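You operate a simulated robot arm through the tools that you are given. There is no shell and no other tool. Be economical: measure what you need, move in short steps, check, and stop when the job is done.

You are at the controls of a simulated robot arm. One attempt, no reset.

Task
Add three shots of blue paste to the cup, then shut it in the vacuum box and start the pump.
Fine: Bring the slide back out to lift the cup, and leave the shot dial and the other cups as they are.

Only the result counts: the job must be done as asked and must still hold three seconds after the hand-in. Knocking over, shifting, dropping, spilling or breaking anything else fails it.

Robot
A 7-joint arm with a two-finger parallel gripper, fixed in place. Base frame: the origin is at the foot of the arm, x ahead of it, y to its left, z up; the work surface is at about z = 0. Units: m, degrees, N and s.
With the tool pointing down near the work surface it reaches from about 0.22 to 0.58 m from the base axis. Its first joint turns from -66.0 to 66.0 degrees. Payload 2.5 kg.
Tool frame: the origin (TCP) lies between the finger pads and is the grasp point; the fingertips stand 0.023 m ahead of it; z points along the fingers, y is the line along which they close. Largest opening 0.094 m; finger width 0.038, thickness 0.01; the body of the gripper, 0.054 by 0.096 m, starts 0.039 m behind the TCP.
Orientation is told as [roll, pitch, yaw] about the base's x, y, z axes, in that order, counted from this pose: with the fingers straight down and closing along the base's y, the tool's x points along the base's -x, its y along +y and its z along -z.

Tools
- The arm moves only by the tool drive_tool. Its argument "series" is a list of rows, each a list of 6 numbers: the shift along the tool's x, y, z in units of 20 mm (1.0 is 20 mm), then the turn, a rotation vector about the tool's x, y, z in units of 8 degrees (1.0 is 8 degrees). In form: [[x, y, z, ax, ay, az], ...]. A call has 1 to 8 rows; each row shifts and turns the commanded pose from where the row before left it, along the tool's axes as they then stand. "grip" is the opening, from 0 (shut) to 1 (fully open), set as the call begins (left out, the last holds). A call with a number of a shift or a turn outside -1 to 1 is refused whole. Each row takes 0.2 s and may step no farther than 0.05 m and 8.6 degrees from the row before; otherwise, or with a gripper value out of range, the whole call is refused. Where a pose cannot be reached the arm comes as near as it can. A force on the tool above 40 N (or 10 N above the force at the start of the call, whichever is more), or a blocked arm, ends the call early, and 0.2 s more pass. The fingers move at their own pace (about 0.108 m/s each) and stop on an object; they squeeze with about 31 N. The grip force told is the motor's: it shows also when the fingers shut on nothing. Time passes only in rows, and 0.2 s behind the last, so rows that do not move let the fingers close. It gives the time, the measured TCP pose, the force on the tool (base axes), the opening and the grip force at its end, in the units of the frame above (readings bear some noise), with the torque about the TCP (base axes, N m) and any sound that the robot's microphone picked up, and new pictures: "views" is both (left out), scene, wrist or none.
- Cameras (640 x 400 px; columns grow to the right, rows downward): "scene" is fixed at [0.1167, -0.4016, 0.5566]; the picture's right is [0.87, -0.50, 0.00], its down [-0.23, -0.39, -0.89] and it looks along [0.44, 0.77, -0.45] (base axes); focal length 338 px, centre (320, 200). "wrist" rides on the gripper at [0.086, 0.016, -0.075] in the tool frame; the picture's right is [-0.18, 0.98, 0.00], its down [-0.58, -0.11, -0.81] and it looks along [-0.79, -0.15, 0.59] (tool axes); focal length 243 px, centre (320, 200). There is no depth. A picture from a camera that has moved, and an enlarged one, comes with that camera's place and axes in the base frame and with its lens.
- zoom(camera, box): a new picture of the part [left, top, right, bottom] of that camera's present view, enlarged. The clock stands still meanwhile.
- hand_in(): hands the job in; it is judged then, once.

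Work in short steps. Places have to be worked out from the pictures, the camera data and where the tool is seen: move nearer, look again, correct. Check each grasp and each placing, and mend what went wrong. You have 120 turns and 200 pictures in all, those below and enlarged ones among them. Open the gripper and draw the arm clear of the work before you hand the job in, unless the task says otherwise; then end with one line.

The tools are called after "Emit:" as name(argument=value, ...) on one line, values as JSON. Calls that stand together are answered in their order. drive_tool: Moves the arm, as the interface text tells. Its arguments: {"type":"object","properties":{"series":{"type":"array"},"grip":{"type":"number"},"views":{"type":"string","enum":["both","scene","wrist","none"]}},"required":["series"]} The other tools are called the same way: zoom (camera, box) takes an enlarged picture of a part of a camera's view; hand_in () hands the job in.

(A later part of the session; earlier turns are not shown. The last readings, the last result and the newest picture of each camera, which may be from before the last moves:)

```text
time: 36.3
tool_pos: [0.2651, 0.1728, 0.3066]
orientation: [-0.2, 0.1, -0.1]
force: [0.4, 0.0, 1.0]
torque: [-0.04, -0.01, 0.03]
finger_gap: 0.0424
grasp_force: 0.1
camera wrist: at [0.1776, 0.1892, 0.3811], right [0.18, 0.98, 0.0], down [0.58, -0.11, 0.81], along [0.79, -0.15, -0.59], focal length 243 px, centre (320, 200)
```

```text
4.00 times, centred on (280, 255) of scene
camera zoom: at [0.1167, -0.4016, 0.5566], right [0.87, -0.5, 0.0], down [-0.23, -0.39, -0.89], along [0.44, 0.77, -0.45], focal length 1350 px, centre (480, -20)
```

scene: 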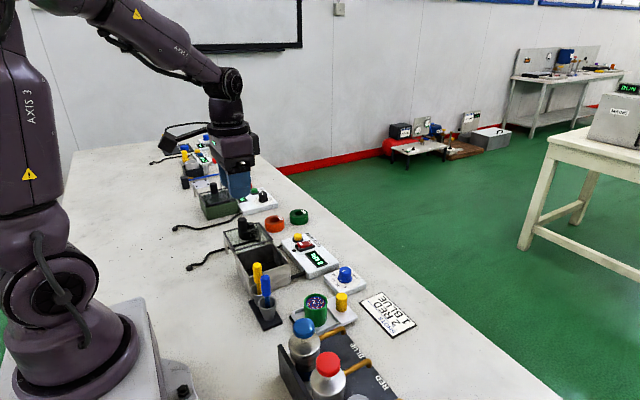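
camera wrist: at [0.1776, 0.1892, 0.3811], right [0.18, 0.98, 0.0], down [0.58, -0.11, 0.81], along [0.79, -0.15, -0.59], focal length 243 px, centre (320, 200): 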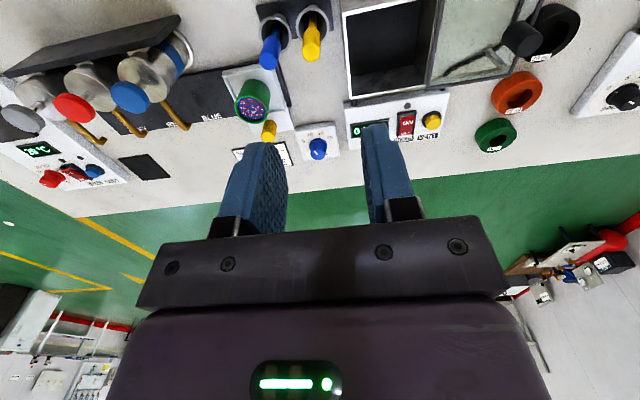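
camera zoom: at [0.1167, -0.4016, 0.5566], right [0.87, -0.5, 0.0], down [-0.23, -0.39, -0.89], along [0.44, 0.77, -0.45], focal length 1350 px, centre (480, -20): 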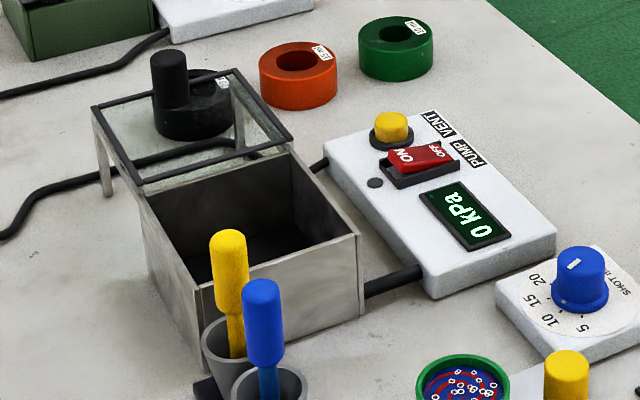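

The box top is at z of about 0.058 and it spans x 0.276–0.374, y 0.197–0.297. The lid is parked on rails on the +y side. The cup on the slide is near (0.364, 0.051) with its rim at about 0.07. I'll go above the cup.

Emit:
drive_tool(series=[[-0.707, -0.871, 0.7, 0, 0, 0], [-0.707, -0.871, 0.7, 0, 0, 0], [-0.707, -0.871, 0.7, 0, 0, 0], [-0.707, -0.871, 0.7, 0, 0, 0], [-0.707, -0.871, 0.7, 0, 0, 0], [-0.707, -0.871, 0.7, 0, 0, 0], [-0.707, -0.871, 0.7, 0, 0, 0], [0, 0, 1, 0, 0, 0]], grip=0.75)

Emit:
zoom(camera="scene", box=[240, 230, 400, 350])

```text
time: 38.1
tool_pos: [0.3636, 0.05, 0.1897]
orientation: [-0.1, 0.0, 0.0]
force: [0.6, 0.0, -0.5]
torque: [-0.01, 0.04, 0.0]
finger_gap: 0.0704
grasp_force: 0.0
camera wrist: at [0.2771, 0.0669, 0.264], right [0.18, 0.98, 0.0], down [0.58, -0.11, 0.81], along [0.79, -0.15, -0.59], focal length 243 px, centre (320, 200)
```

scene: 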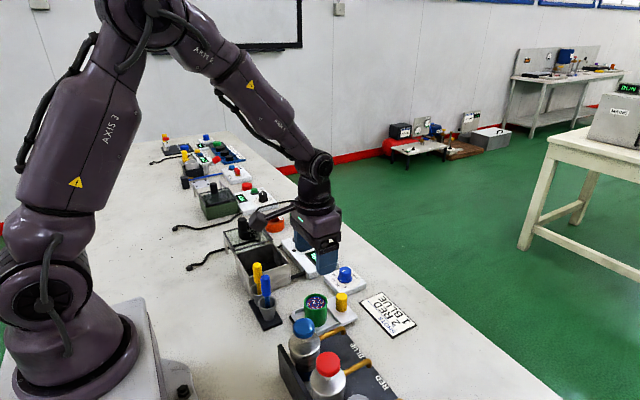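
wrist: 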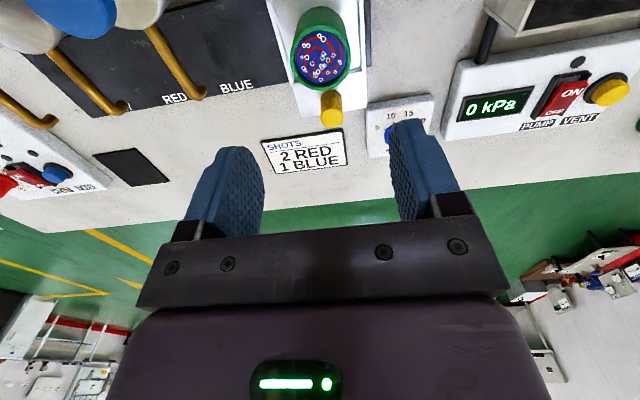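

```text
3.33 times, centred on (320, 290) of scene
camera zoom: at [0.1167, -0.4016, 0.5566], right [0.87, -0.5, 0.0], down [-0.23, -0.39, -0.89], along [0.44, 0.77, -0.45], focal length 1125 px, centre (320, -100)
```

zoom: 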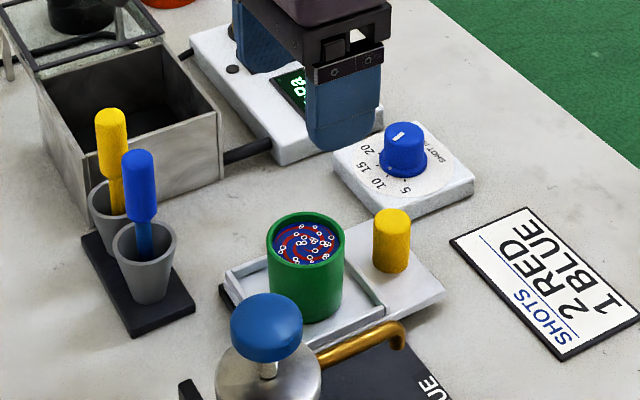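

Refined estimate: the cup is at (0.364, 0.052), rim about 0.06 and bottom about 0.018. I'll lower to z of about 0.052 with the fingers open to 0.070.

Emit:
drive_tool(series=[[0, 0.1, 1, 0, 0, 0], [0, 0, 1, 0, 0, 0], [0, 0, 1, 0, 0, 0], [0, 0, 1, 0, 0, 0], [0, 0, 1, 0, 0, 0], [0, 0, 0.9, 0, 0, 0]])

Emit:
zoom(camera="scene", box=[240, 230, 400, 350])

```text
time: 39.5
tool_pos: [0.3643, 0.0525, 0.0718]
orientation: [-0.1, 0.1, 0.0]
force: [-0.1, 0.3, 0.4]
torque: [0.01, 0.0, -0.02]
finger_gap: 0.0705
grasp_force: 0.1
camera wrist: at [0.2766, 0.0691, 0.1449], right [0.18, 0.98, 0.0], down [0.58, -0.11, 0.81], along [0.79, -0.15, -0.59], focal length 243 px, centre (320, 200)
```

scene: 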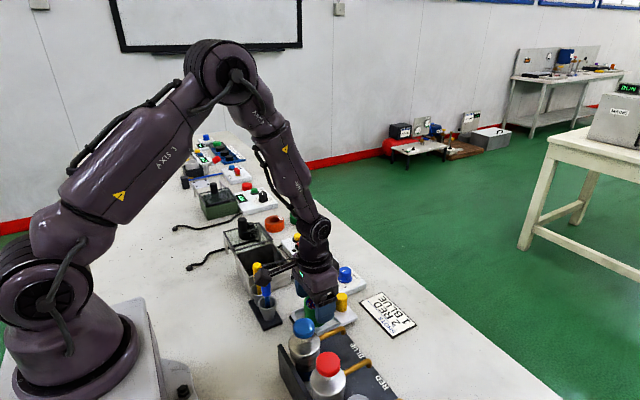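
wrist: 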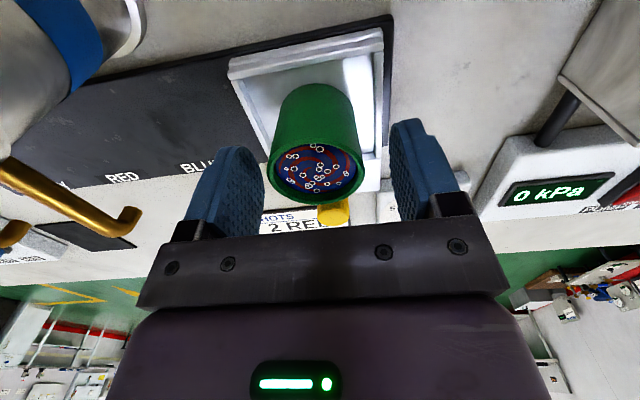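

```text
3.33 times, centred on (320, 290) of scene
camera zoom: at [0.1167, -0.4016, 0.5566], right [0.87, -0.5, 0.0], down [-0.23, -0.39, -0.89], along [0.44, 0.77, -0.45], focal length 1125 px, centre (320, -100)
```

zoom: 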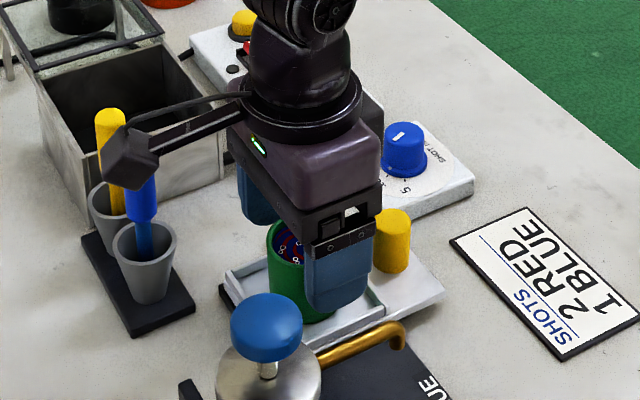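

The cup is centred between the fingers at about (0.365, 0.051), and the camera housing stays clear of the spatulas. I'll lower the last 20 mm.

Emit:
drive_tool(series=[[0, -0.07, 0.5, 0, 0, 0], [0, 0, 0.48, 0, 0, 0]])

Emit:
zoom(camera="scene", box=[260, 260, 380, 350])

```text
time: 40.1
tool_pos: [0.3642, 0.0507, 0.0514]
orientation: [-0.1, -0.1, -0.1]
force: [-0.4, 0.1, 0.1]
torque: [0.0, -0.03, 0.04]
finger_gap: 0.0702
grasp_force: 0.1
camera wrist: at [0.2768, 0.0675, 0.1258], right [0.18, 0.98, 0.0], down [0.58, -0.11, 0.81], along [0.79, -0.15, -0.59], focal length 243 px, centre (320, 200)
```

scene: 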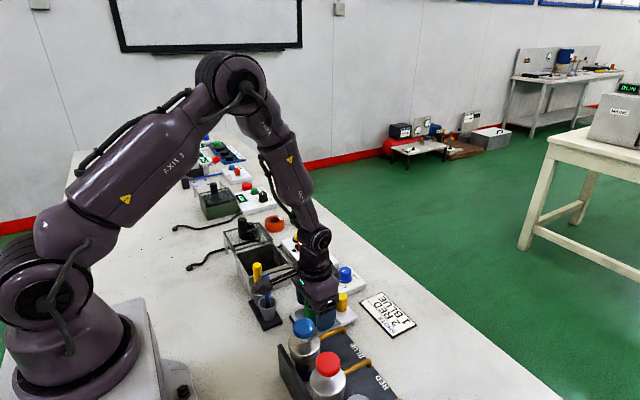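
wrist: 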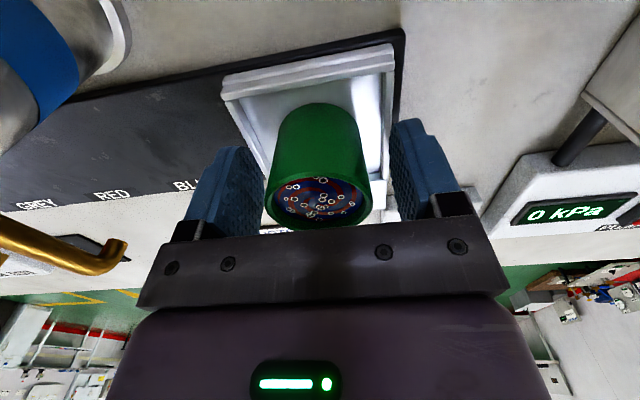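

```text
4.44 times, centred on (320, 305) of scene
camera zoom: at [0.1167, -0.4016, 0.5566], right [0.87, -0.5, 0.0], down [-0.23, -0.39, -0.89], along [0.44, 0.77, -0.45], focal length 1500 px, centre (320, -267)
```

zoom: 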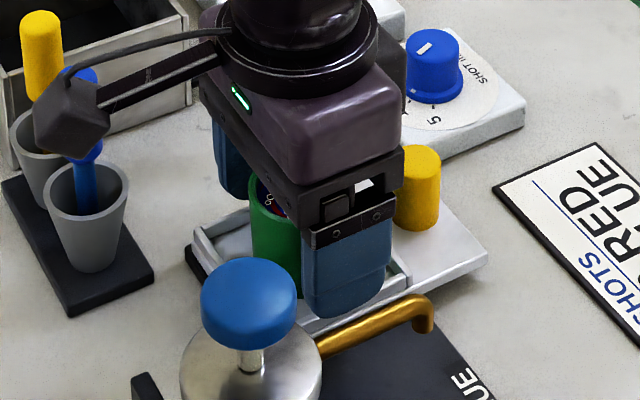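

The fingers straddle the cup and the tips clear the tray rim. Closing on the cup.

Emit:
drive_tool(series=[[0, 0, 0, 0, 0, 0], [0, 0, 0, 0, 0, 0], [0, 0, 0, 0, 0, 0]], grip=0.42)

```text
time: 40.9
tool_pos: [0.3636, 0.0506, 0.0521]
orientation: [-0.1, 0.1, 0.0]
force: [0.3, 0.3, 0.0]
torque: [0.0, -0.03, 0.02]
finger_gap: 0.0467
grasp_force: 30.6
camera wrist: at [0.2767, 0.0675, 0.1259], right [0.18, 0.98, 0.0], down [0.58, -0.11, 0.81], along [0.79, -0.15, -0.59], focal length 243 px, centre (320, 200)
```

scene: 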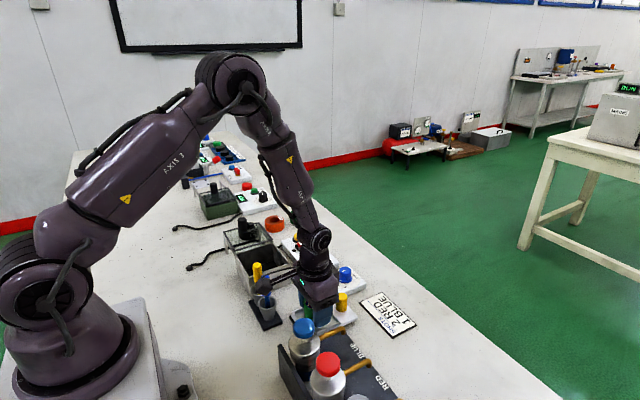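
wrist: 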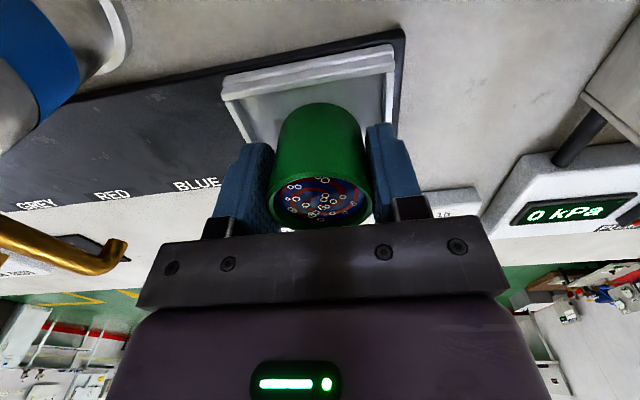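

The cup is held at 0.0467 with 31 N. Lifting smoothly.

Emit:
drive_tool(series=[[0, 0, -0.2, 0, 0, 0], [0, 0, -0.4, 0, 0, 0], [0, 0, -0.6, 0, 0, 0], [0, 0, -0.8, 0, 0, 0], [0, 0, -0.8, 0, 0, 0], [0, 0, -0.8, 0, 0, 0], [0, 0, -0.8, 0, 0, 0], [0, 0, -0.7, 0, 0, 0]], grip=0.35)

```text
time: 42.7
tool_pos: [0.3627, 0.0516, 0.1544]
orientation: [-0.3, 0.1, 0.0]
force: [0.3, 0.6, 0.4]
torque: [-0.02, -0.04, -0.03]
finger_gap: 0.0468
grasp_force: 30.9
camera wrist: at [0.2765, 0.0678, 0.2285], right [0.18, 0.98, 0.0], down [0.58, -0.11, 0.81], along [0.79, -0.15, -0.59], focal length 243 px, centre (320, 200)
```

scene: 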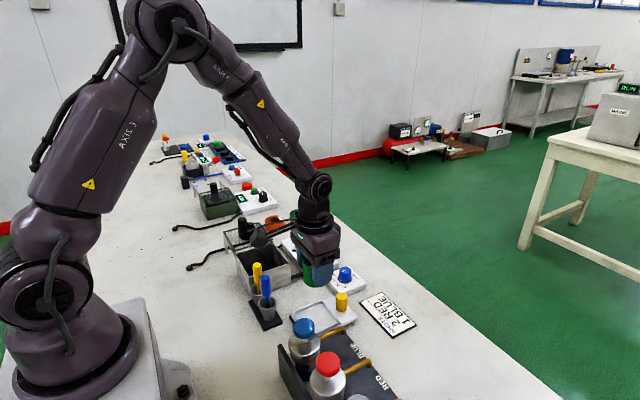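
wrist: 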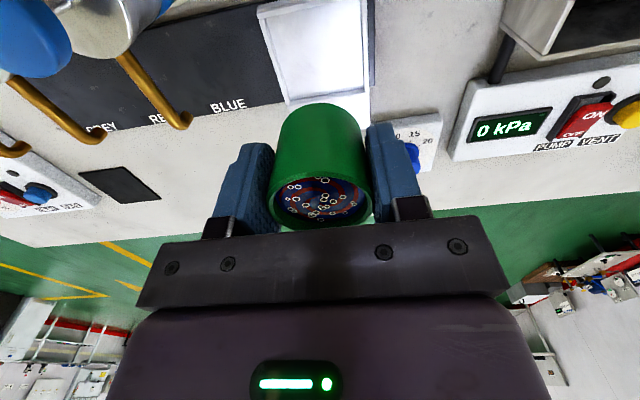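

The cup is lifted cleanly. I'll carry it level toward the box centre (0.325, 0.247).

Emit:
drive_tool(series=[[0, 0.2, -0.5, 0, 0, 0], [0.1, 0.5, -0.6, 0, 0, 0], [0.2, 0.75, -0.5, 0, 0, 0], [0.25, 0.8, 0, 0, 0, 0], [0.25, 0.8, 0, 0, 0, 0], [0.25, 0.8, 0, 0, 0, 0], [0.25, 0.8, 0, 0, 0, 0], [0.25, 0.8, 0, 0, 0, 0]], views="none")

Emit:
drive_tool(series=[[0.2, 0.8, 0, 0, 0, 0], [0.1, 0.8, 0, 0, 0, 0], [0, 0.8, 0, 0, 0, 0], [0, 0.8, 0, 0, 0, 0], [0, 0.6, 0, 0, 0, 0], [0, 0.35, 0, 0, 0, 0], [0, 0, 0, 0, 0, 0]])

Emit:
zoom(camera="scene", box=[200, 180, 360, 310])

```text
time: 44.5
tool_pos: [0.3319, 0.1596, 0.1863]
orientation: [-0.3, 0.0, 0.0]
force: [-0.2, 0.3, -0.3]
torque: [0.01, -0.01, -0.02]
finger_gap: 0.0466
grasp_force: 31.2
```

```text
time: 46.1
tool_pos: [0.327, 0.2424, 0.1855]
orientation: [-0.3, -0.1, 0.0]
force: [-0.1, -0.5, -0.6]
torque: [-0.01, -0.01, 0.0]
finger_gap: 0.0468
grasp_force: 31.0
camera wrist: at [0.2391, 0.2601, 0.2591], right [0.18, 0.98, 0.0], down [0.58, -0.11, 0.81], along [0.79, -0.15, -0.59], focal length 243 px, centre (320, 200)
```

scene: 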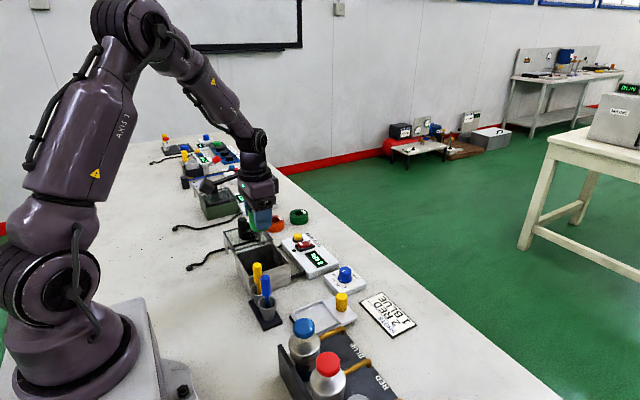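
wrist: 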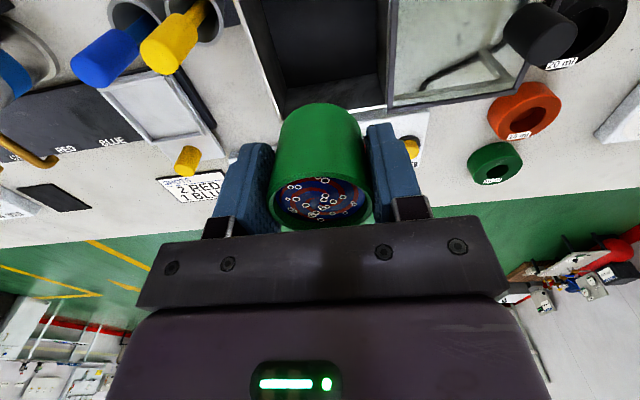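

```text
3.08 times, centred on (280, 245) of scene
camera zoom: at [0.1167, -0.4016, 0.5566], right [0.87, -0.5, 0.0], down [-0.23, -0.39, -0.89], along [0.44, 0.77, -0.45], focal length 1039 px, centre (443, 62)
```

zoom: 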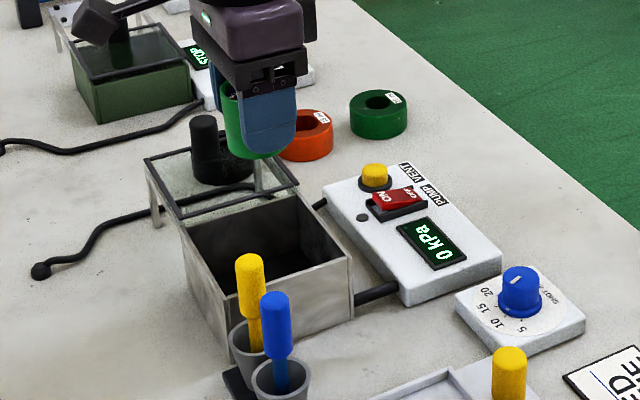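

The box edges check out (centre about 0.325, 0.246). The lid knob is at about (0.317, 0.374, top 0.103), clear of the gripper. I'll lower the cup into the box.

Emit:
drive_tool(series=[[0.1, 0.1, 0.4, 0, 0, 0], [0, 0, 0.8, 0, 0, 0], [0, 0, 0.9, 0, 0, 0], [0, 0, 0.9, 0, 0, 0], [0, 0, 0.9, 0, 0, 0], [0, 0, 0.8, 0, 0, 0], [0, 0, 0.6, 0, 0, 0]])

Emit:
zoom(camera="scene", box=[200, 180, 360, 310])

```text
time: 47.7
tool_pos: [0.3251, 0.2433, 0.0793]
orientation: [-0.3, 0.0, 0.0]
force: [0.3, -0.2, -0.8]
torque: [-0.03, 0.0, 0.02]
finger_gap: 0.0469
grasp_force: 31.0
camera wrist: at [0.2379, 0.2609, 0.1529], right [0.18, 0.98, 0.0], down [0.58, -0.11, 0.81], along [0.79, -0.15, -0.59], focal length 243 px, centre (320, 200)
```

scene: 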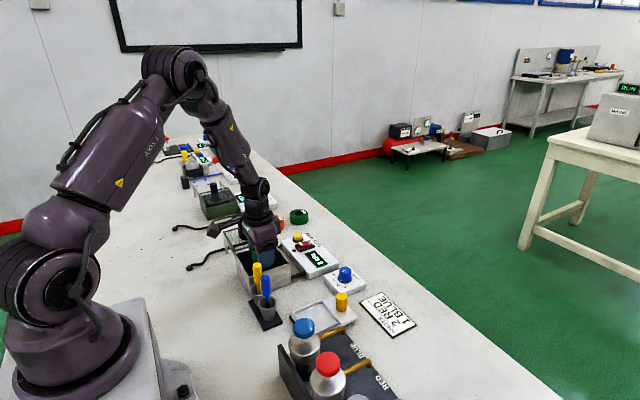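
wrist: 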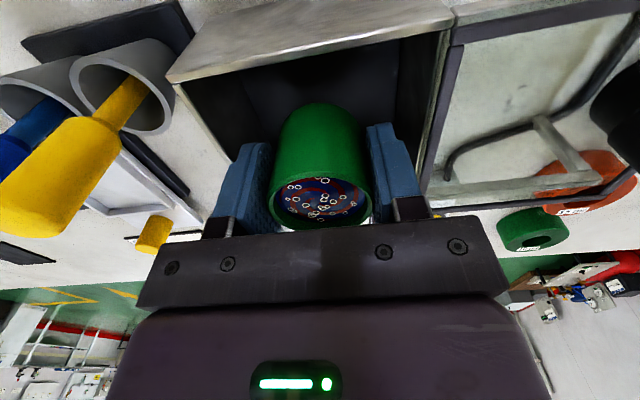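

```text
3.08 times, centred on (280, 245) of scene
camera zoom: at [0.1167, -0.4016, 0.5566], right [0.87, -0.5, 0.0], down [-0.23, -0.39, -0.89], along [0.44, 0.77, -0.45], focal length 1039 px, centre (443, 62)
```

zoom: 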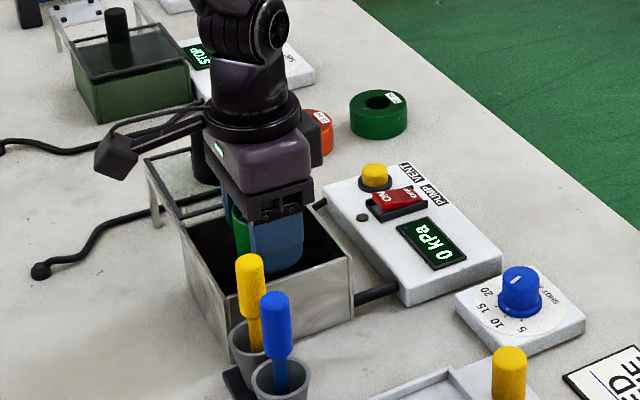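

The cup is well inside the opening. I'll continue down, with fine steps near the floor.

Emit:
drive_tool(series=[[0, 0, 0.5, 0, 0, 0], [0, 0, 0.5, 0, 0, 0], [0, 0, 0.4, 0, 0, 0], [0, 0, 0.25, 0, 0, 0], [0, 0, 0.15, 0, 0, 0]], views="wrist")

```text
time: 48.9
tool_pos: [0.3255, 0.2443, 0.044]
orientation: [-0.2, 0.0, -0.1]
force: [-0.9, -0.1, -1.1]
torque: [0.0, 0.01, 0.01]
finger_gap: 0.047
grasp_force: 31.2
camera wrist: at [0.2373, 0.2613, 0.1174], right [0.18, 0.98, 0.0], down [0.58, -0.11, 0.81], along [0.79, -0.15, -0.59], focal length 243 px, centre (320, 200)
```

wrist: 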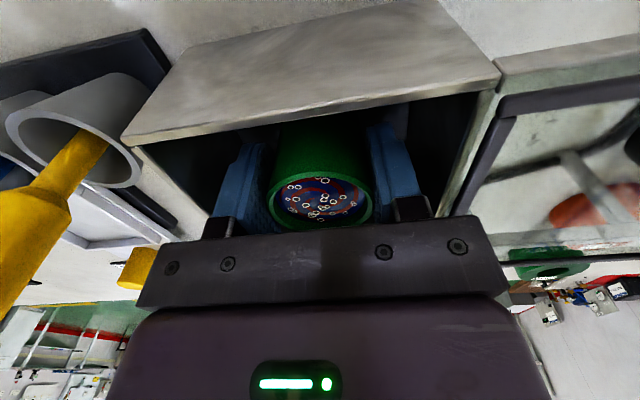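

No contact yet. I'll lower in 2 mm steps until I feel the floor.

Emit:
drive_tool(series=[[0, 0, 0.1, 0, 0, 0], [0, 0, 0.1, 0, 0, 0]], views="none")

Emit:
drive_tool(series=[[0, 0, 0.08, 0, 0, 0], [0, 0, 0, 0, 0, 0]], views="none")

```text
time: 49.5
tool_pos: [0.3251, 0.244, 0.0409]
orientation: [-0.2, 0.0, -0.1]
force: [-1.1, -1.8, 4.3]
torque: [-0.03, 0.02, 0.02]
finger_gap: 0.0467
grasp_force: 30.7
```

```text
time: 50.1
tool_pos: [0.3234, 0.2441, 0.0382]
orientation: [-0.2, -0.1, 0.0]
force: [-6.4, -5.0, 27.9]
torque: [-0.02, 0.05, 0.04]
finger_gap: 0.047
grasp_force: 30.7
```

I felt the floor at about 0.040. I'll ease up 1.5 mm and open the fingers slightly, since the walls are near.

Emit:
drive_tool(series=[[0, 0, -0.08, 0, 0, 0], [0, 0, 0, 0, 0, 0]], views="none")

Emit:
drive_tool(series=[[0, 0, 0, 0, 0, 0], [0, 0, 0, 0, 0, 0]], grip=0.61)

```text
time: 50.7
tool_pos: [0.3247, 0.2438, 0.0401]
orientation: [-0.3, 0.0, -0.1]
force: [3.0, 1.1, 5.4]
torque: [0.14, -0.14, -0.02]
finger_gap: 0.0468
grasp_force: 31.4
```

```text
time: 51.3
tool_pos: [0.3249, 0.2431, 0.04]
orientation: [-0.3, 0.1, 0.0]
force: [-0.6, 0.0, 0.7]
torque: [0.0, 0.0, -0.02]
finger_gap: 0.0572
grasp_force: 0.0
camera wrist: at [0.2372, 0.2609, 0.1134], right [0.18, 0.98, 0.0], down [0.58, -0.11, 0.81], along [0.79, -0.15, -0.59], focal length 243 px, centre (320, 200)
```

scene: 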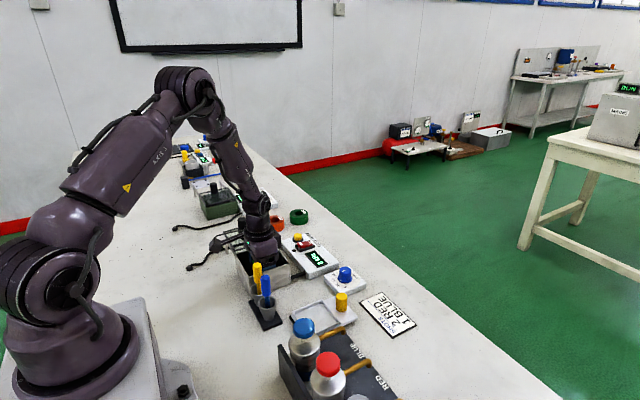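
wrist: 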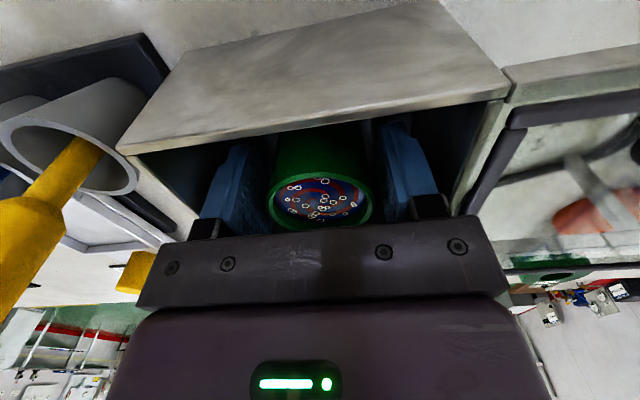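

The cup stands free between the fingers. I'll rise slowly straight up.

Emit:
drive_tool(series=[[0, 0, -0.3, 0, 0, 0], [0, 0, -0.5, 0, 0, 0], [0, 0, -0.8, 0, 0, 0], [0, 0, -1, 0, 0, 0], [0, 0, -1, 0, 0, 0], [0, 0, -1, 0, 0, 0], [0, 0, -1, 0, 0, 0], [0, 0, -1, 0, 0, 0]])

Emit:
zoom(camera="wrist", box=[220, 0, 640, 200])

Emit:
zoom(camera="scene", box=[215, 205, 345, 305])

```text
time: 53.1
tool_pos: [0.3248, 0.2448, 0.1711]
orientation: [-0.2, 0.0, 0.0]
force: [-0.2, 0.3, 0.7]
torque: [-0.02, 0.01, 0.02]
finger_gap: 0.0572
grasp_force: 0.0
camera wrist: at [0.2373, 0.2613, 0.2459], right [0.18, 0.98, 0.0], down [0.58, -0.11, 0.81], along [0.79, -0.15, -0.59], focal length 243 px, centre (320, 200)
```

scene: 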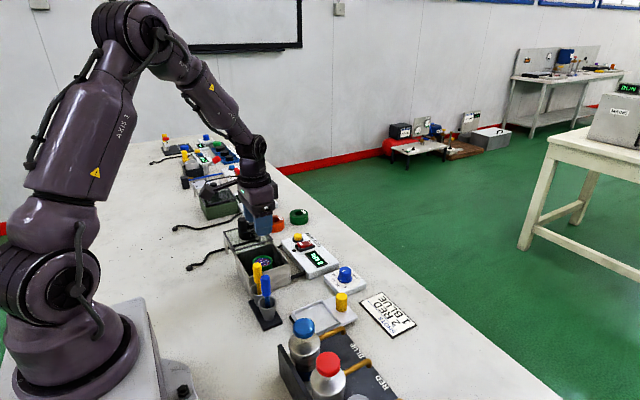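
wrist: 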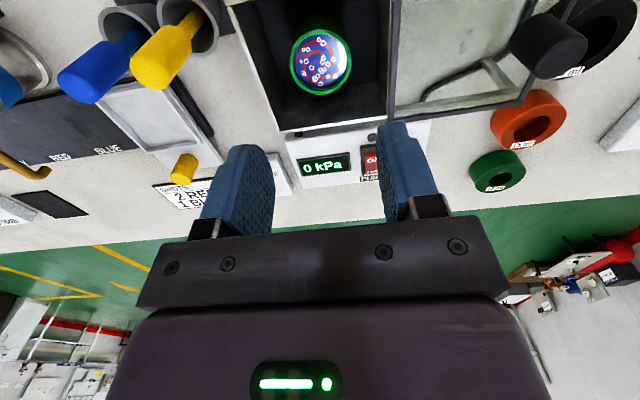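

```text
1.52 times, centred on (430, 100) of wrist
camera zoom: at [0.2373, 0.2613, 0.2459], right [0.18, 0.98, 0.0], down [0.58, -0.11, 0.81], along [0.79, -0.15, -0.59], focal length 370 px, centre (152, 352)
```

zoom: 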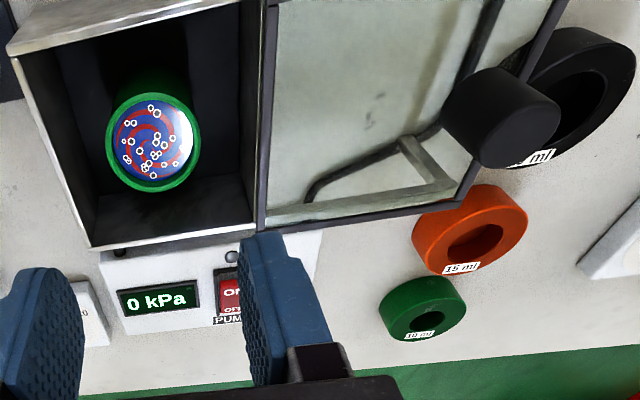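

```text
4.00 times, centred on (280, 255) of scene
camera zoom: at [0.1167, -0.4016, 0.5566], right [0.87, -0.5, 0.0], down [-0.23, -0.39, -0.89], along [0.44, 0.77, -0.45], focal length 1350 px, centre (480, -20)
```

zoom: 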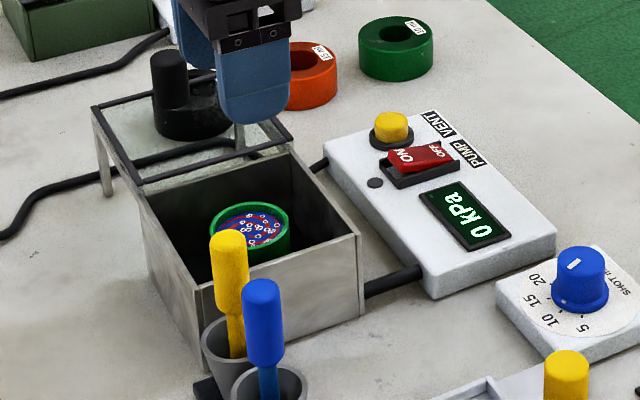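

The cup stands upright in the box. The lid rests on rails, as on the other station, so it slides toward -y. I'll go above its knob at about (0.317, 0.374).

Emit:
drive_tool(series=[[0.1, 0.9, 0, 0, 0, 0], [0.1, 0.9, 0, 0, 0, 0], [0.1, 0.9, 0, 0, 0, 0], [0.1, 0.9, 0, 0, 0, 0], [0, 0.9, 0, 0, 0, 0], [0, 0.9, 0, 0, 0, 0], [0, 0.9, 0, 0, 0, 0], [0, 0, 0, 0, 0, 0]], grip=0.5)

Emit:
zoom(camera="scene", box=[195, 165, 325, 265])

Emit:
zoom(camera="wrist", box=[180, 0, 480, 190])

```text
time: 54.9
tool_pos: [0.3159, 0.3702, 0.1709]
orientation: [-0.2, 0.0, 0.0]
force: [-0.1, -0.3, 0.3]
torque: [0.01, 0.02, -0.03]
finger_gap: 0.0472
grasp_force: 0.0
camera wrist: at [0.229, 0.388, 0.2444], right [0.18, 0.98, 0.0], down [0.58, -0.11, 0.81], along [0.79, -0.15, -0.59], focal length 243 px, centre (320, 200)
```

scene: 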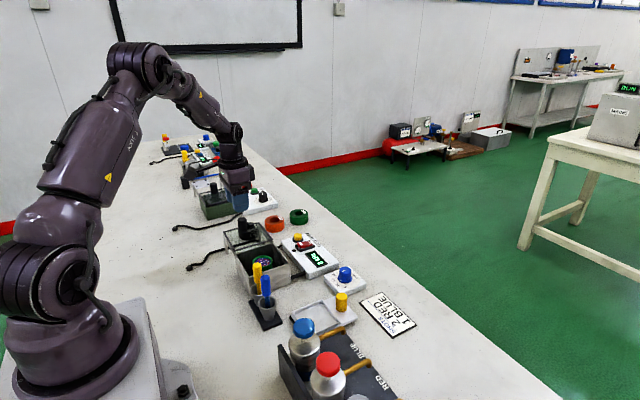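
wrist: 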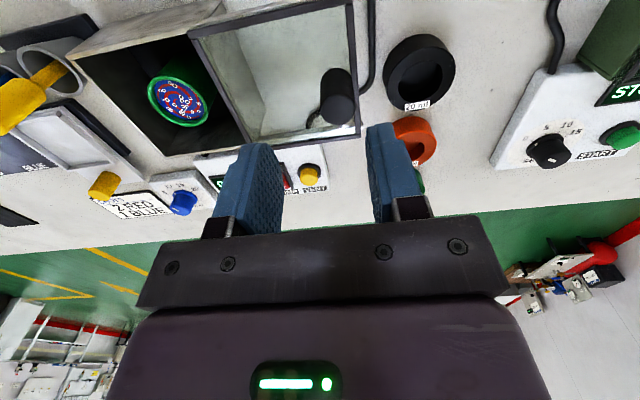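

```text
4.00 times, centred on (260, 215) of scene
camera zoom: at [0.1167, -0.4016, 0.5566], right [0.87, -0.5, 0.0], down [-0.23, -0.39, -0.89], along [0.44, 0.77, -0.45], focal length 1350 px, centre (560, 140)
```

zoom: 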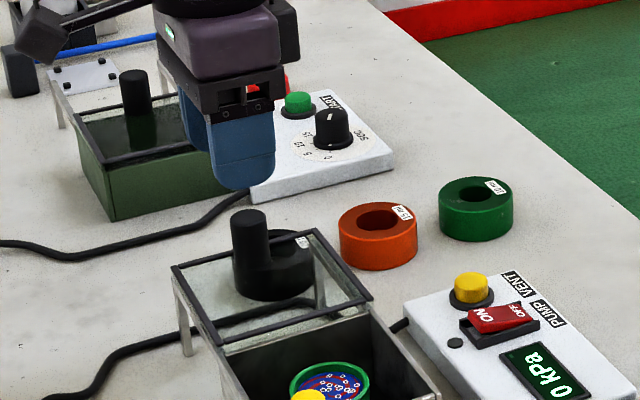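

```text
2.11 times, centred on (330, 95) of wrist
camera zoom: at [0.229, 0.388, 0.2444], right [0.18, 0.98, 0.0], down [0.58, -0.11, 0.81], along [0.79, -0.15, -0.59], focal length 511 px, centre (299, 421)
```

zoom: 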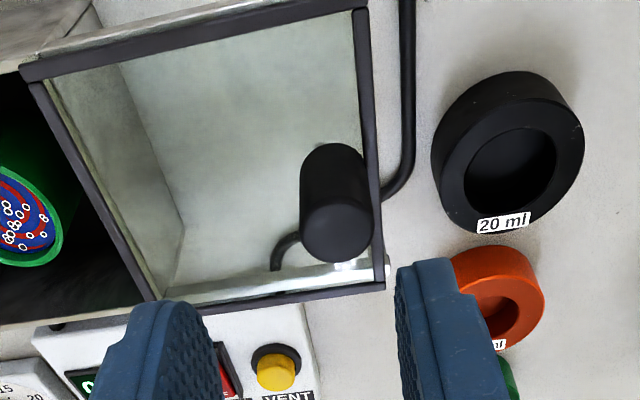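

The knob is at about (0.322, 0.383) with its top at 0.100. I'll align and lower to TCP z of about 0.093.

Emit:
drive_tool(series=[[-0.28, 0.6, 0, 0, 0, 0], [0, 0, 1, 0, 0, 0], [0, 0, 1, 0, 0, 0], [0, 0, 1, 0, 0, 0]])

Emit:
zoom(camera="scene", box=[195, 165, 325, 265])

```text
time: 55.9
tool_pos: [0.3228, 0.3829, 0.1111]
orientation: [-0.3, 0.0, 0.1]
force: [0.1, -0.1, 1.3]
torque: [0.04, -0.04, 0.02]
finger_gap: 0.0469
grasp_force: 0.1
camera wrist: at [0.2356, 0.3998, 0.1849], right [0.18, 0.98, 0.0], down [0.58, -0.11, 0.81], along [0.79, -0.15, -0.59], focal length 243 px, centre (320, 200)
```

scene: 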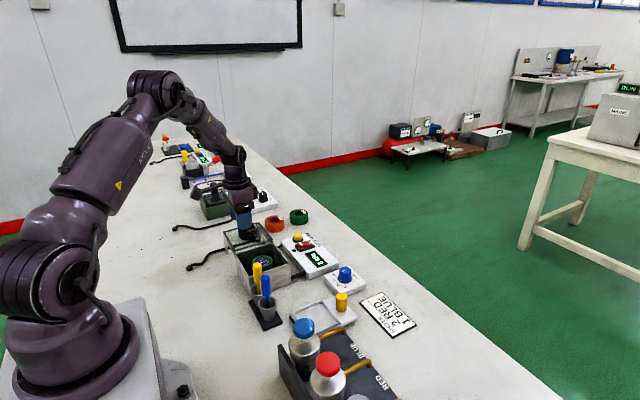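
wrist: 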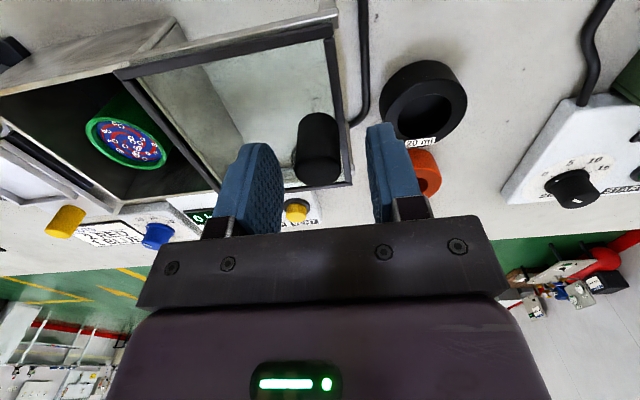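

```text
4.00 times, centred on (260, 215) of scene
camera zoom: at [0.1167, -0.4016, 0.5566], right [0.87, -0.5, 0.0], down [-0.23, -0.39, -0.89], along [0.44, 0.77, -0.45], focal length 1350 px, centre (560, 140)
```

zoom: 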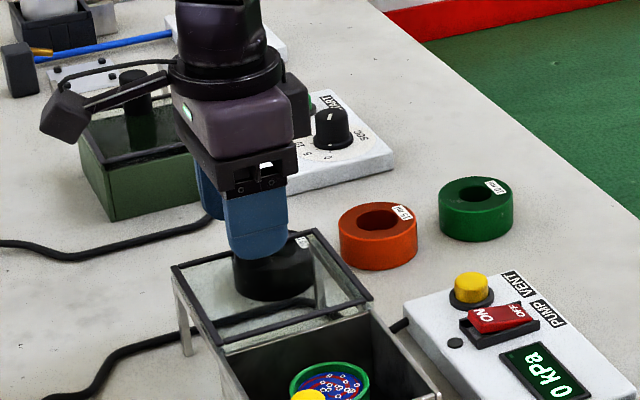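

The knob sits between the fingers. I'll lower another 18 mm and close.

Emit:
drive_tool(series=[[0, 0, 0.5, 0, 0, 0], [0, 0, 0.4, 0, 0, 0]], views="none")

Emit:
drive_tool(series=[[0, 0, 0, 0, 0, 0], [0, 0, 0, 0, 0, 0]], grip=0.1)

```text
time: 56.5
tool_pos: [0.3212, 0.3818, 0.0932]
orientation: [-0.3, 0.0, 0.0]
force: [0.5, 0.6, 0.9]
torque: [-0.02, -0.01, -0.02]
finger_gap: 0.0471
grasp_force: 0.0
```

```text
time: 57.1
tool_pos: [0.3224, 0.3808, 0.0927]
orientation: [-0.4, 0.0, -0.2]
force: [-4.0, -15.2, 3.9]
torque: [0.85, 0.15, 0.01]
finger_gap: 0.0239
grasp_force: 45.1
camera wrist: at [0.2352, 0.3987, 0.1663], right [0.19, 0.98, -0.01], down [0.58, -0.1, 0.81], along [0.79, -0.15, -0.59], focal length 243 px, centre (320, 200)
```

scene: 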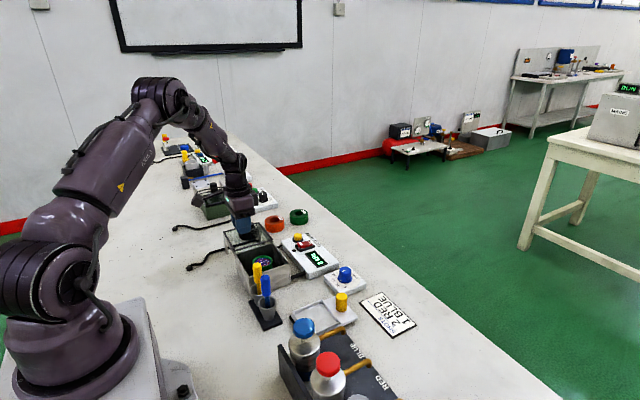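
wrist: 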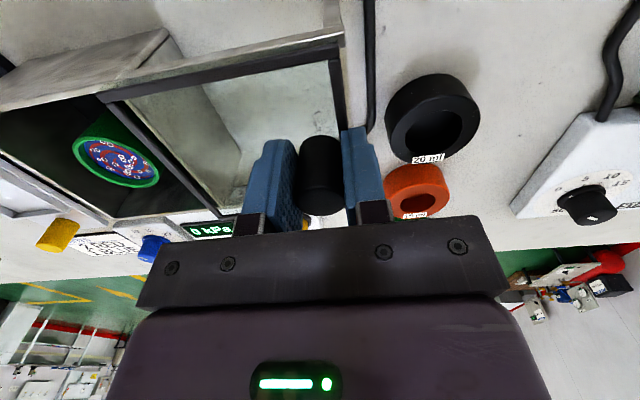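

The lid knob is gripped. I'll slide it toward -y, a short test first.

Emit:
drive_tool(series=[[0, -0.3, 0, 0, 0, 0], [0, -0.5, 0, 0, 0, 0], [0, -0.5, 0, 0, 0, 0]])

```text
time: 57.9
tool_pos: [0.3212, 0.3562, 0.0932]
orientation: [-0.4, 0.0, 0.0]
force: [0.4, 0.5, -13.6]
torque: [0.77, -0.77, -0.02]
finger_gap: 0.0237
grasp_force: 44.4
camera wrist: at [0.2351, 0.3729, 0.1664], right [0.18, 0.98, 0.0], down [0.58, -0.1, 0.81], along [0.79, -0.15, -0.59], focal length 243 px, centre (320, 200)
```

scene: 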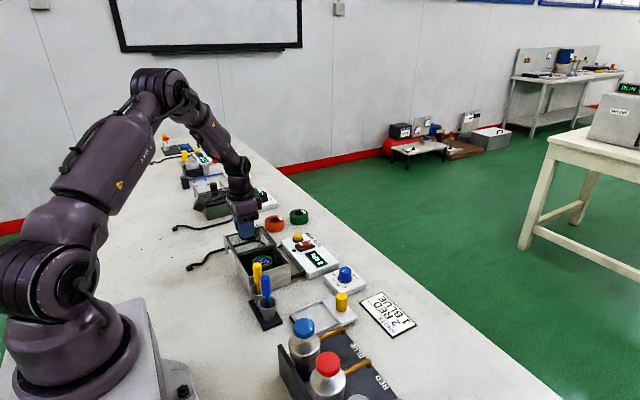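
wrist: 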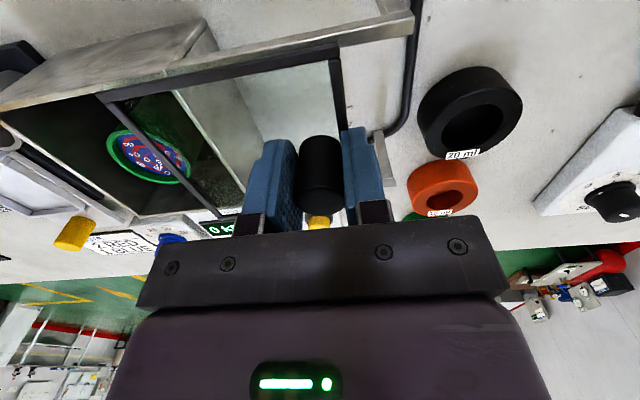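

The lid slides along. I'll continue about 65 mm.

Emit:
drive_tool(series=[[0, -0.5, 0, 0, 0, 0], [0, -0.5, 0, 0, 0, 0], [0, -0.5, 0, 0, 0, 0], [0, -0.5, 0, 0, 0, 0], [0, -0.5, 0, 0, 0, 0], [0, -0.5, 0, 0, 0, 0]])

Emit:
zoom(camera="scene", box=[205, 195, 335, 295])

```text
time: 59.3
tool_pos: [0.322, 0.2962, 0.0926]
orientation: [-0.3, 0.1, -0.1]
force: [7.0, 0.8, -29.5]
torque: [0.83, 0.24, -0.01]
finger_gap: 0.0237
grasp_force: 45.0
camera wrist: at [0.2352, 0.3121, 0.1666], right [0.18, 0.98, -0.01], down [0.58, -0.1, 0.81], along [0.79, -0.15, -0.59], focal length 243 px, centre (320, 200)
```

scene: 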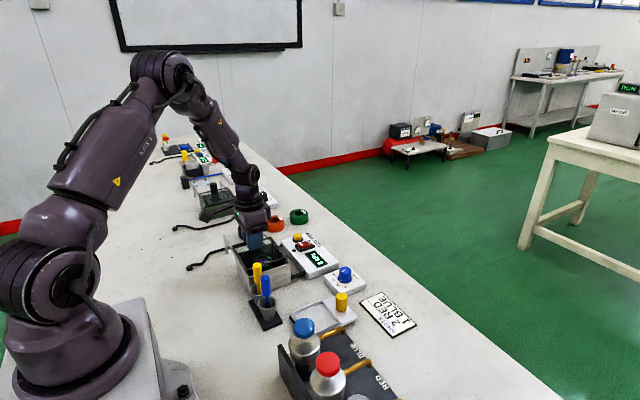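
wrist: 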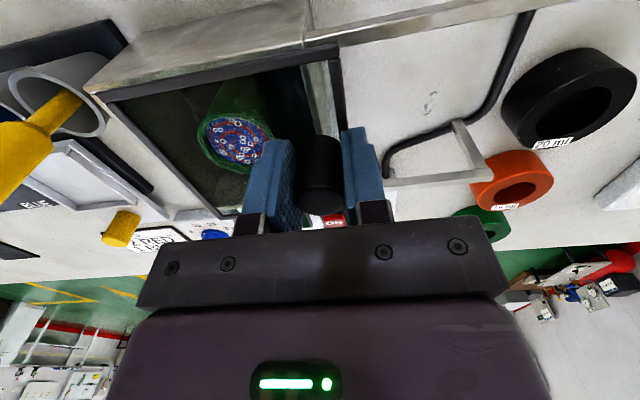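

```text
4.00 times, centred on (270, 245) of scene
camera zoom: at [0.1168, -0.4015, 0.5567], right [0.87, -0.5, 0.0], down [-0.23, -0.39, -0.89], along [0.44, 0.77, -0.45], focal length 1350 px, centre (520, 20)
```

zoom: 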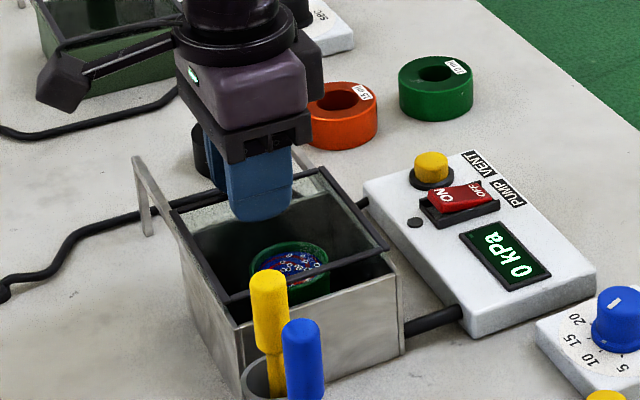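

About 15 mm remains, and a vertical preload is building. I'll ease down 1 mm while pushing to the end.

Emit:
drive_tool(series=[[0, -0.2, 0.06, 0, 0, 0], [0, -0.2, 0, 0, 0, 0], [0, -0.2, 0, 0, 0, 0]])

Emit:
zoom(camera="scene", box=[205, 195, 335, 295])

```text
time: 60.1
tool_pos: [0.322, 0.2839, 0.0925]
orientation: [-0.2, 0.0, 0.1]
force: [-0.9, 0.3, -9.1]
torque: [0.76, 0.42, -0.09]
finger_gap: 0.0239
grasp_force: 44.7
camera wrist: at [0.2351, 0.3011, 0.1666], right [0.18, 0.98, 0.0], down [0.58, -0.11, 0.81], along [0.79, -0.15, -0.59], focal length 243 px, centre (320, 200)
```

scene: 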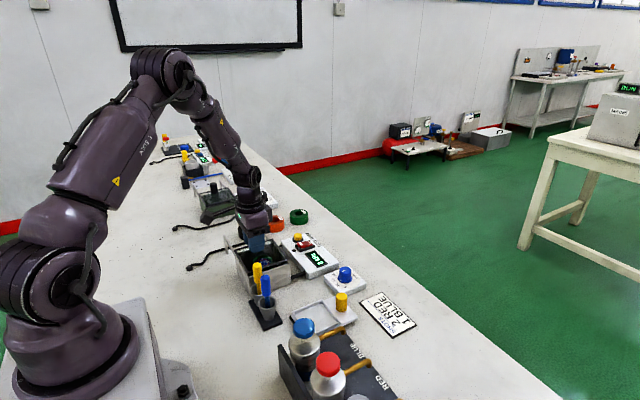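
wrist: 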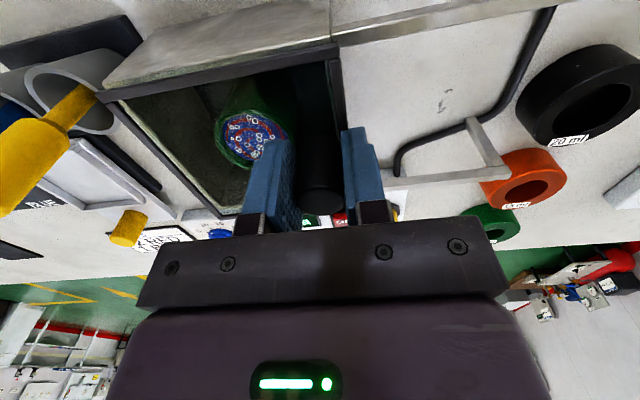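

```text
4.00 times, centred on (270, 245) of scene
camera zoom: at [0.1167, -0.4016, 0.5566], right [0.87, -0.5, 0.0], down [-0.23, -0.39, -0.89], along [0.44, 0.77, -0.45], focal length 1350 px, centre (520, 20)
```

zoom: 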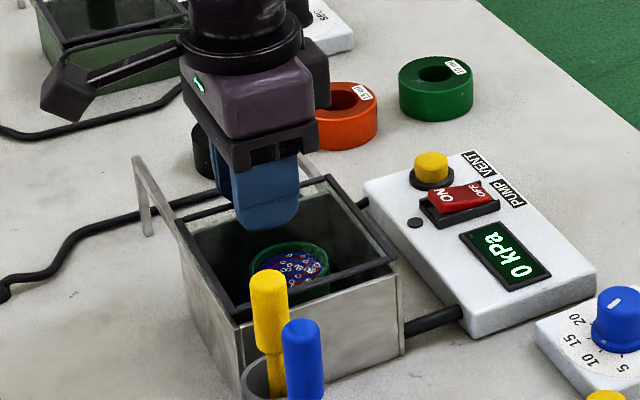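

The front frame is almost at the box's -y edge. I'll push a few more mm until it stops.

Emit:
drive_tool(series=[[0, -0.15, 0, 0, 0, 0], [0, -0.15, 0, 0, 0, 0], [0, -0.1, 0, 0, 0, 0]], views="wrist")

Emit:
zoom(camera="scene", box=[205, 195, 335, 295])

```text
time: 60.9
tool_pos: [0.3214, 0.2811, 0.0936]
orientation: [0.3, -0.2, 0.2]
force: [2.6, 4.0, -2.0]
torque: [-0.83, 0.14, -0.06]
finger_gap: 0.0238
grasp_force: 44.8
stopped in row 3: the force on the tool passed its limit at 44 N (the readings are from after the stop); the commanded pose is now the measured one
camera wrist: at [0.2346, 0.2971, 0.1664], right [0.18, 0.98, 0.01], down [0.58, -0.11, 0.81], along [0.8, -0.14, -0.59], focal length 243 px, centre (320, 200)
```

wrist: 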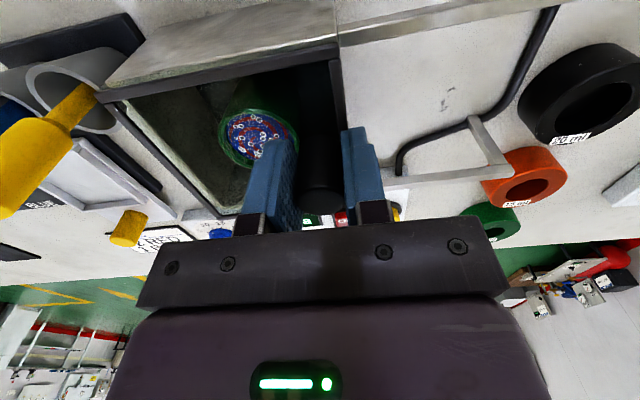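

```text
4.00 times, centred on (270, 245) of scene
camera zoom: at [0.1167, -0.4016, 0.5566], right [0.87, -0.5, 0.0], down [-0.23, -0.39, -0.89], along [0.44, 0.77, -0.45], focal length 1350 px, centre (520, 20)
```

zoom: 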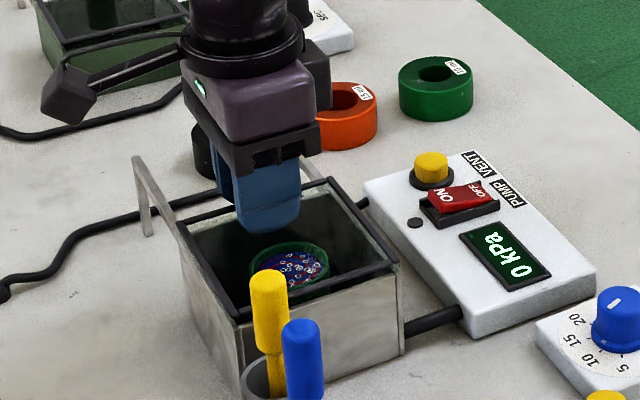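

The lid hit its stop flush with the front edge of the box. I'll release and raise.

Emit:
drive_tool(series=[[0, 0, 0, 0, 0, 0], [0, 0, 0, 0, 0, 0], [0, 0, -0.6, 0, 0, 0], [0, 0, -1, 0, 0, 0], [0, 0, -1, 0, 0, 0], [0, 0, -1, 0, 0, 0], [0, 0, -1, 0, 0, 0]], grip=0.45)

Emit:
zoom(camera="scene", box=[215, 205, 345, 305])

Emit:
zoom(camera="wrist", box=[220, 0, 440, 170])

```text
time: 62.5
tool_pos: [0.3223, 0.2807, 0.1856]
orientation: [0.2, -0.2, 0.3]
force: [-0.3, -0.2, 0.2]
torque: [-0.01, -0.03, -0.02]
finger_gap: 0.0424
grasp_force: 0.0
camera wrist: at [0.2345, 0.2964, 0.2585], right [0.18, 0.98, 0.01], down [0.58, -0.11, 0.81], along [0.8, -0.14, -0.59], focal length 243 px, centre (320, 200)
```

scene: 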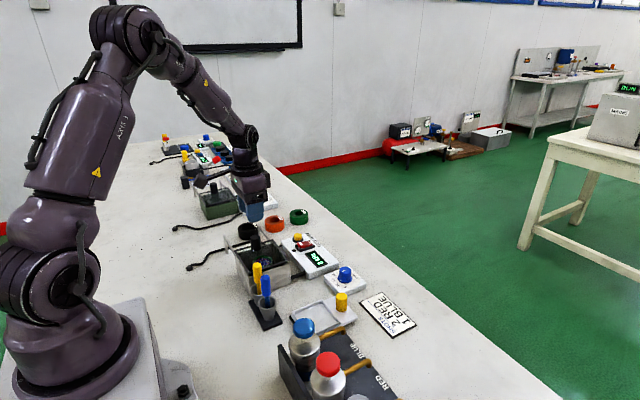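
wrist: 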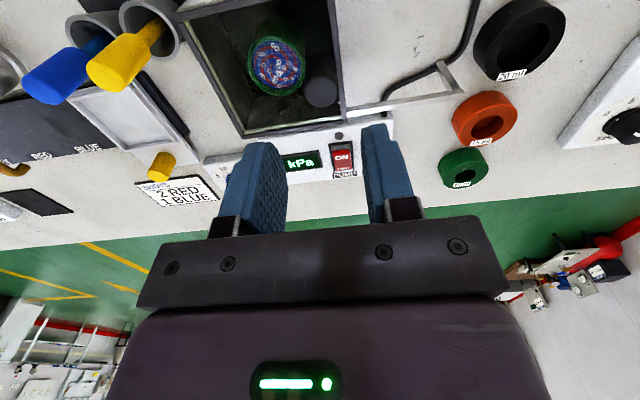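

```text
4.00 times, centred on (280, 255) of scene
camera zoom: at [0.1167, -0.4016, 0.5566], right [0.87, -0.5, 0.0], down [-0.23, -0.39, -0.89], along [0.44, 0.77, -0.45], focal length 1350 px, centre (480, -20)
```

zoom: 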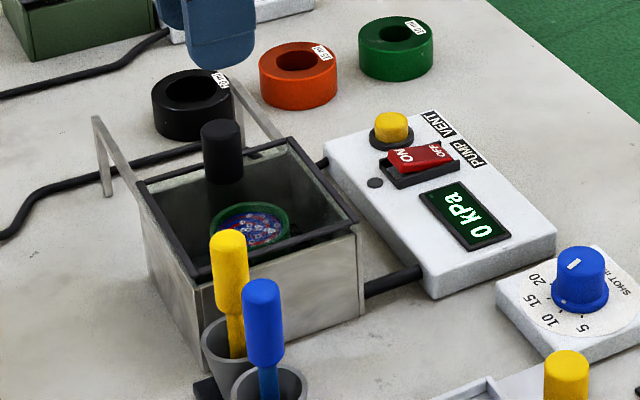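

```text
2.35 times, centred on (330, 85) of wrist
camera zoom: at [0.2345, 0.2964, 0.2585], right [0.18, 0.98, 0.01], down [0.58, -0.11, 0.81], along [0.8, -0.14, -0.59], focal length 571 px, centre (296, 471)
```

zoom: 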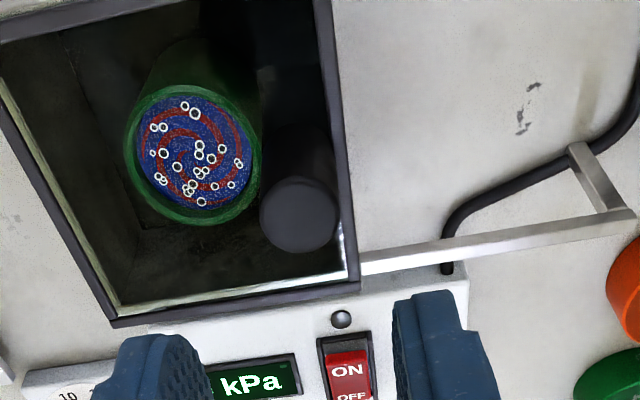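

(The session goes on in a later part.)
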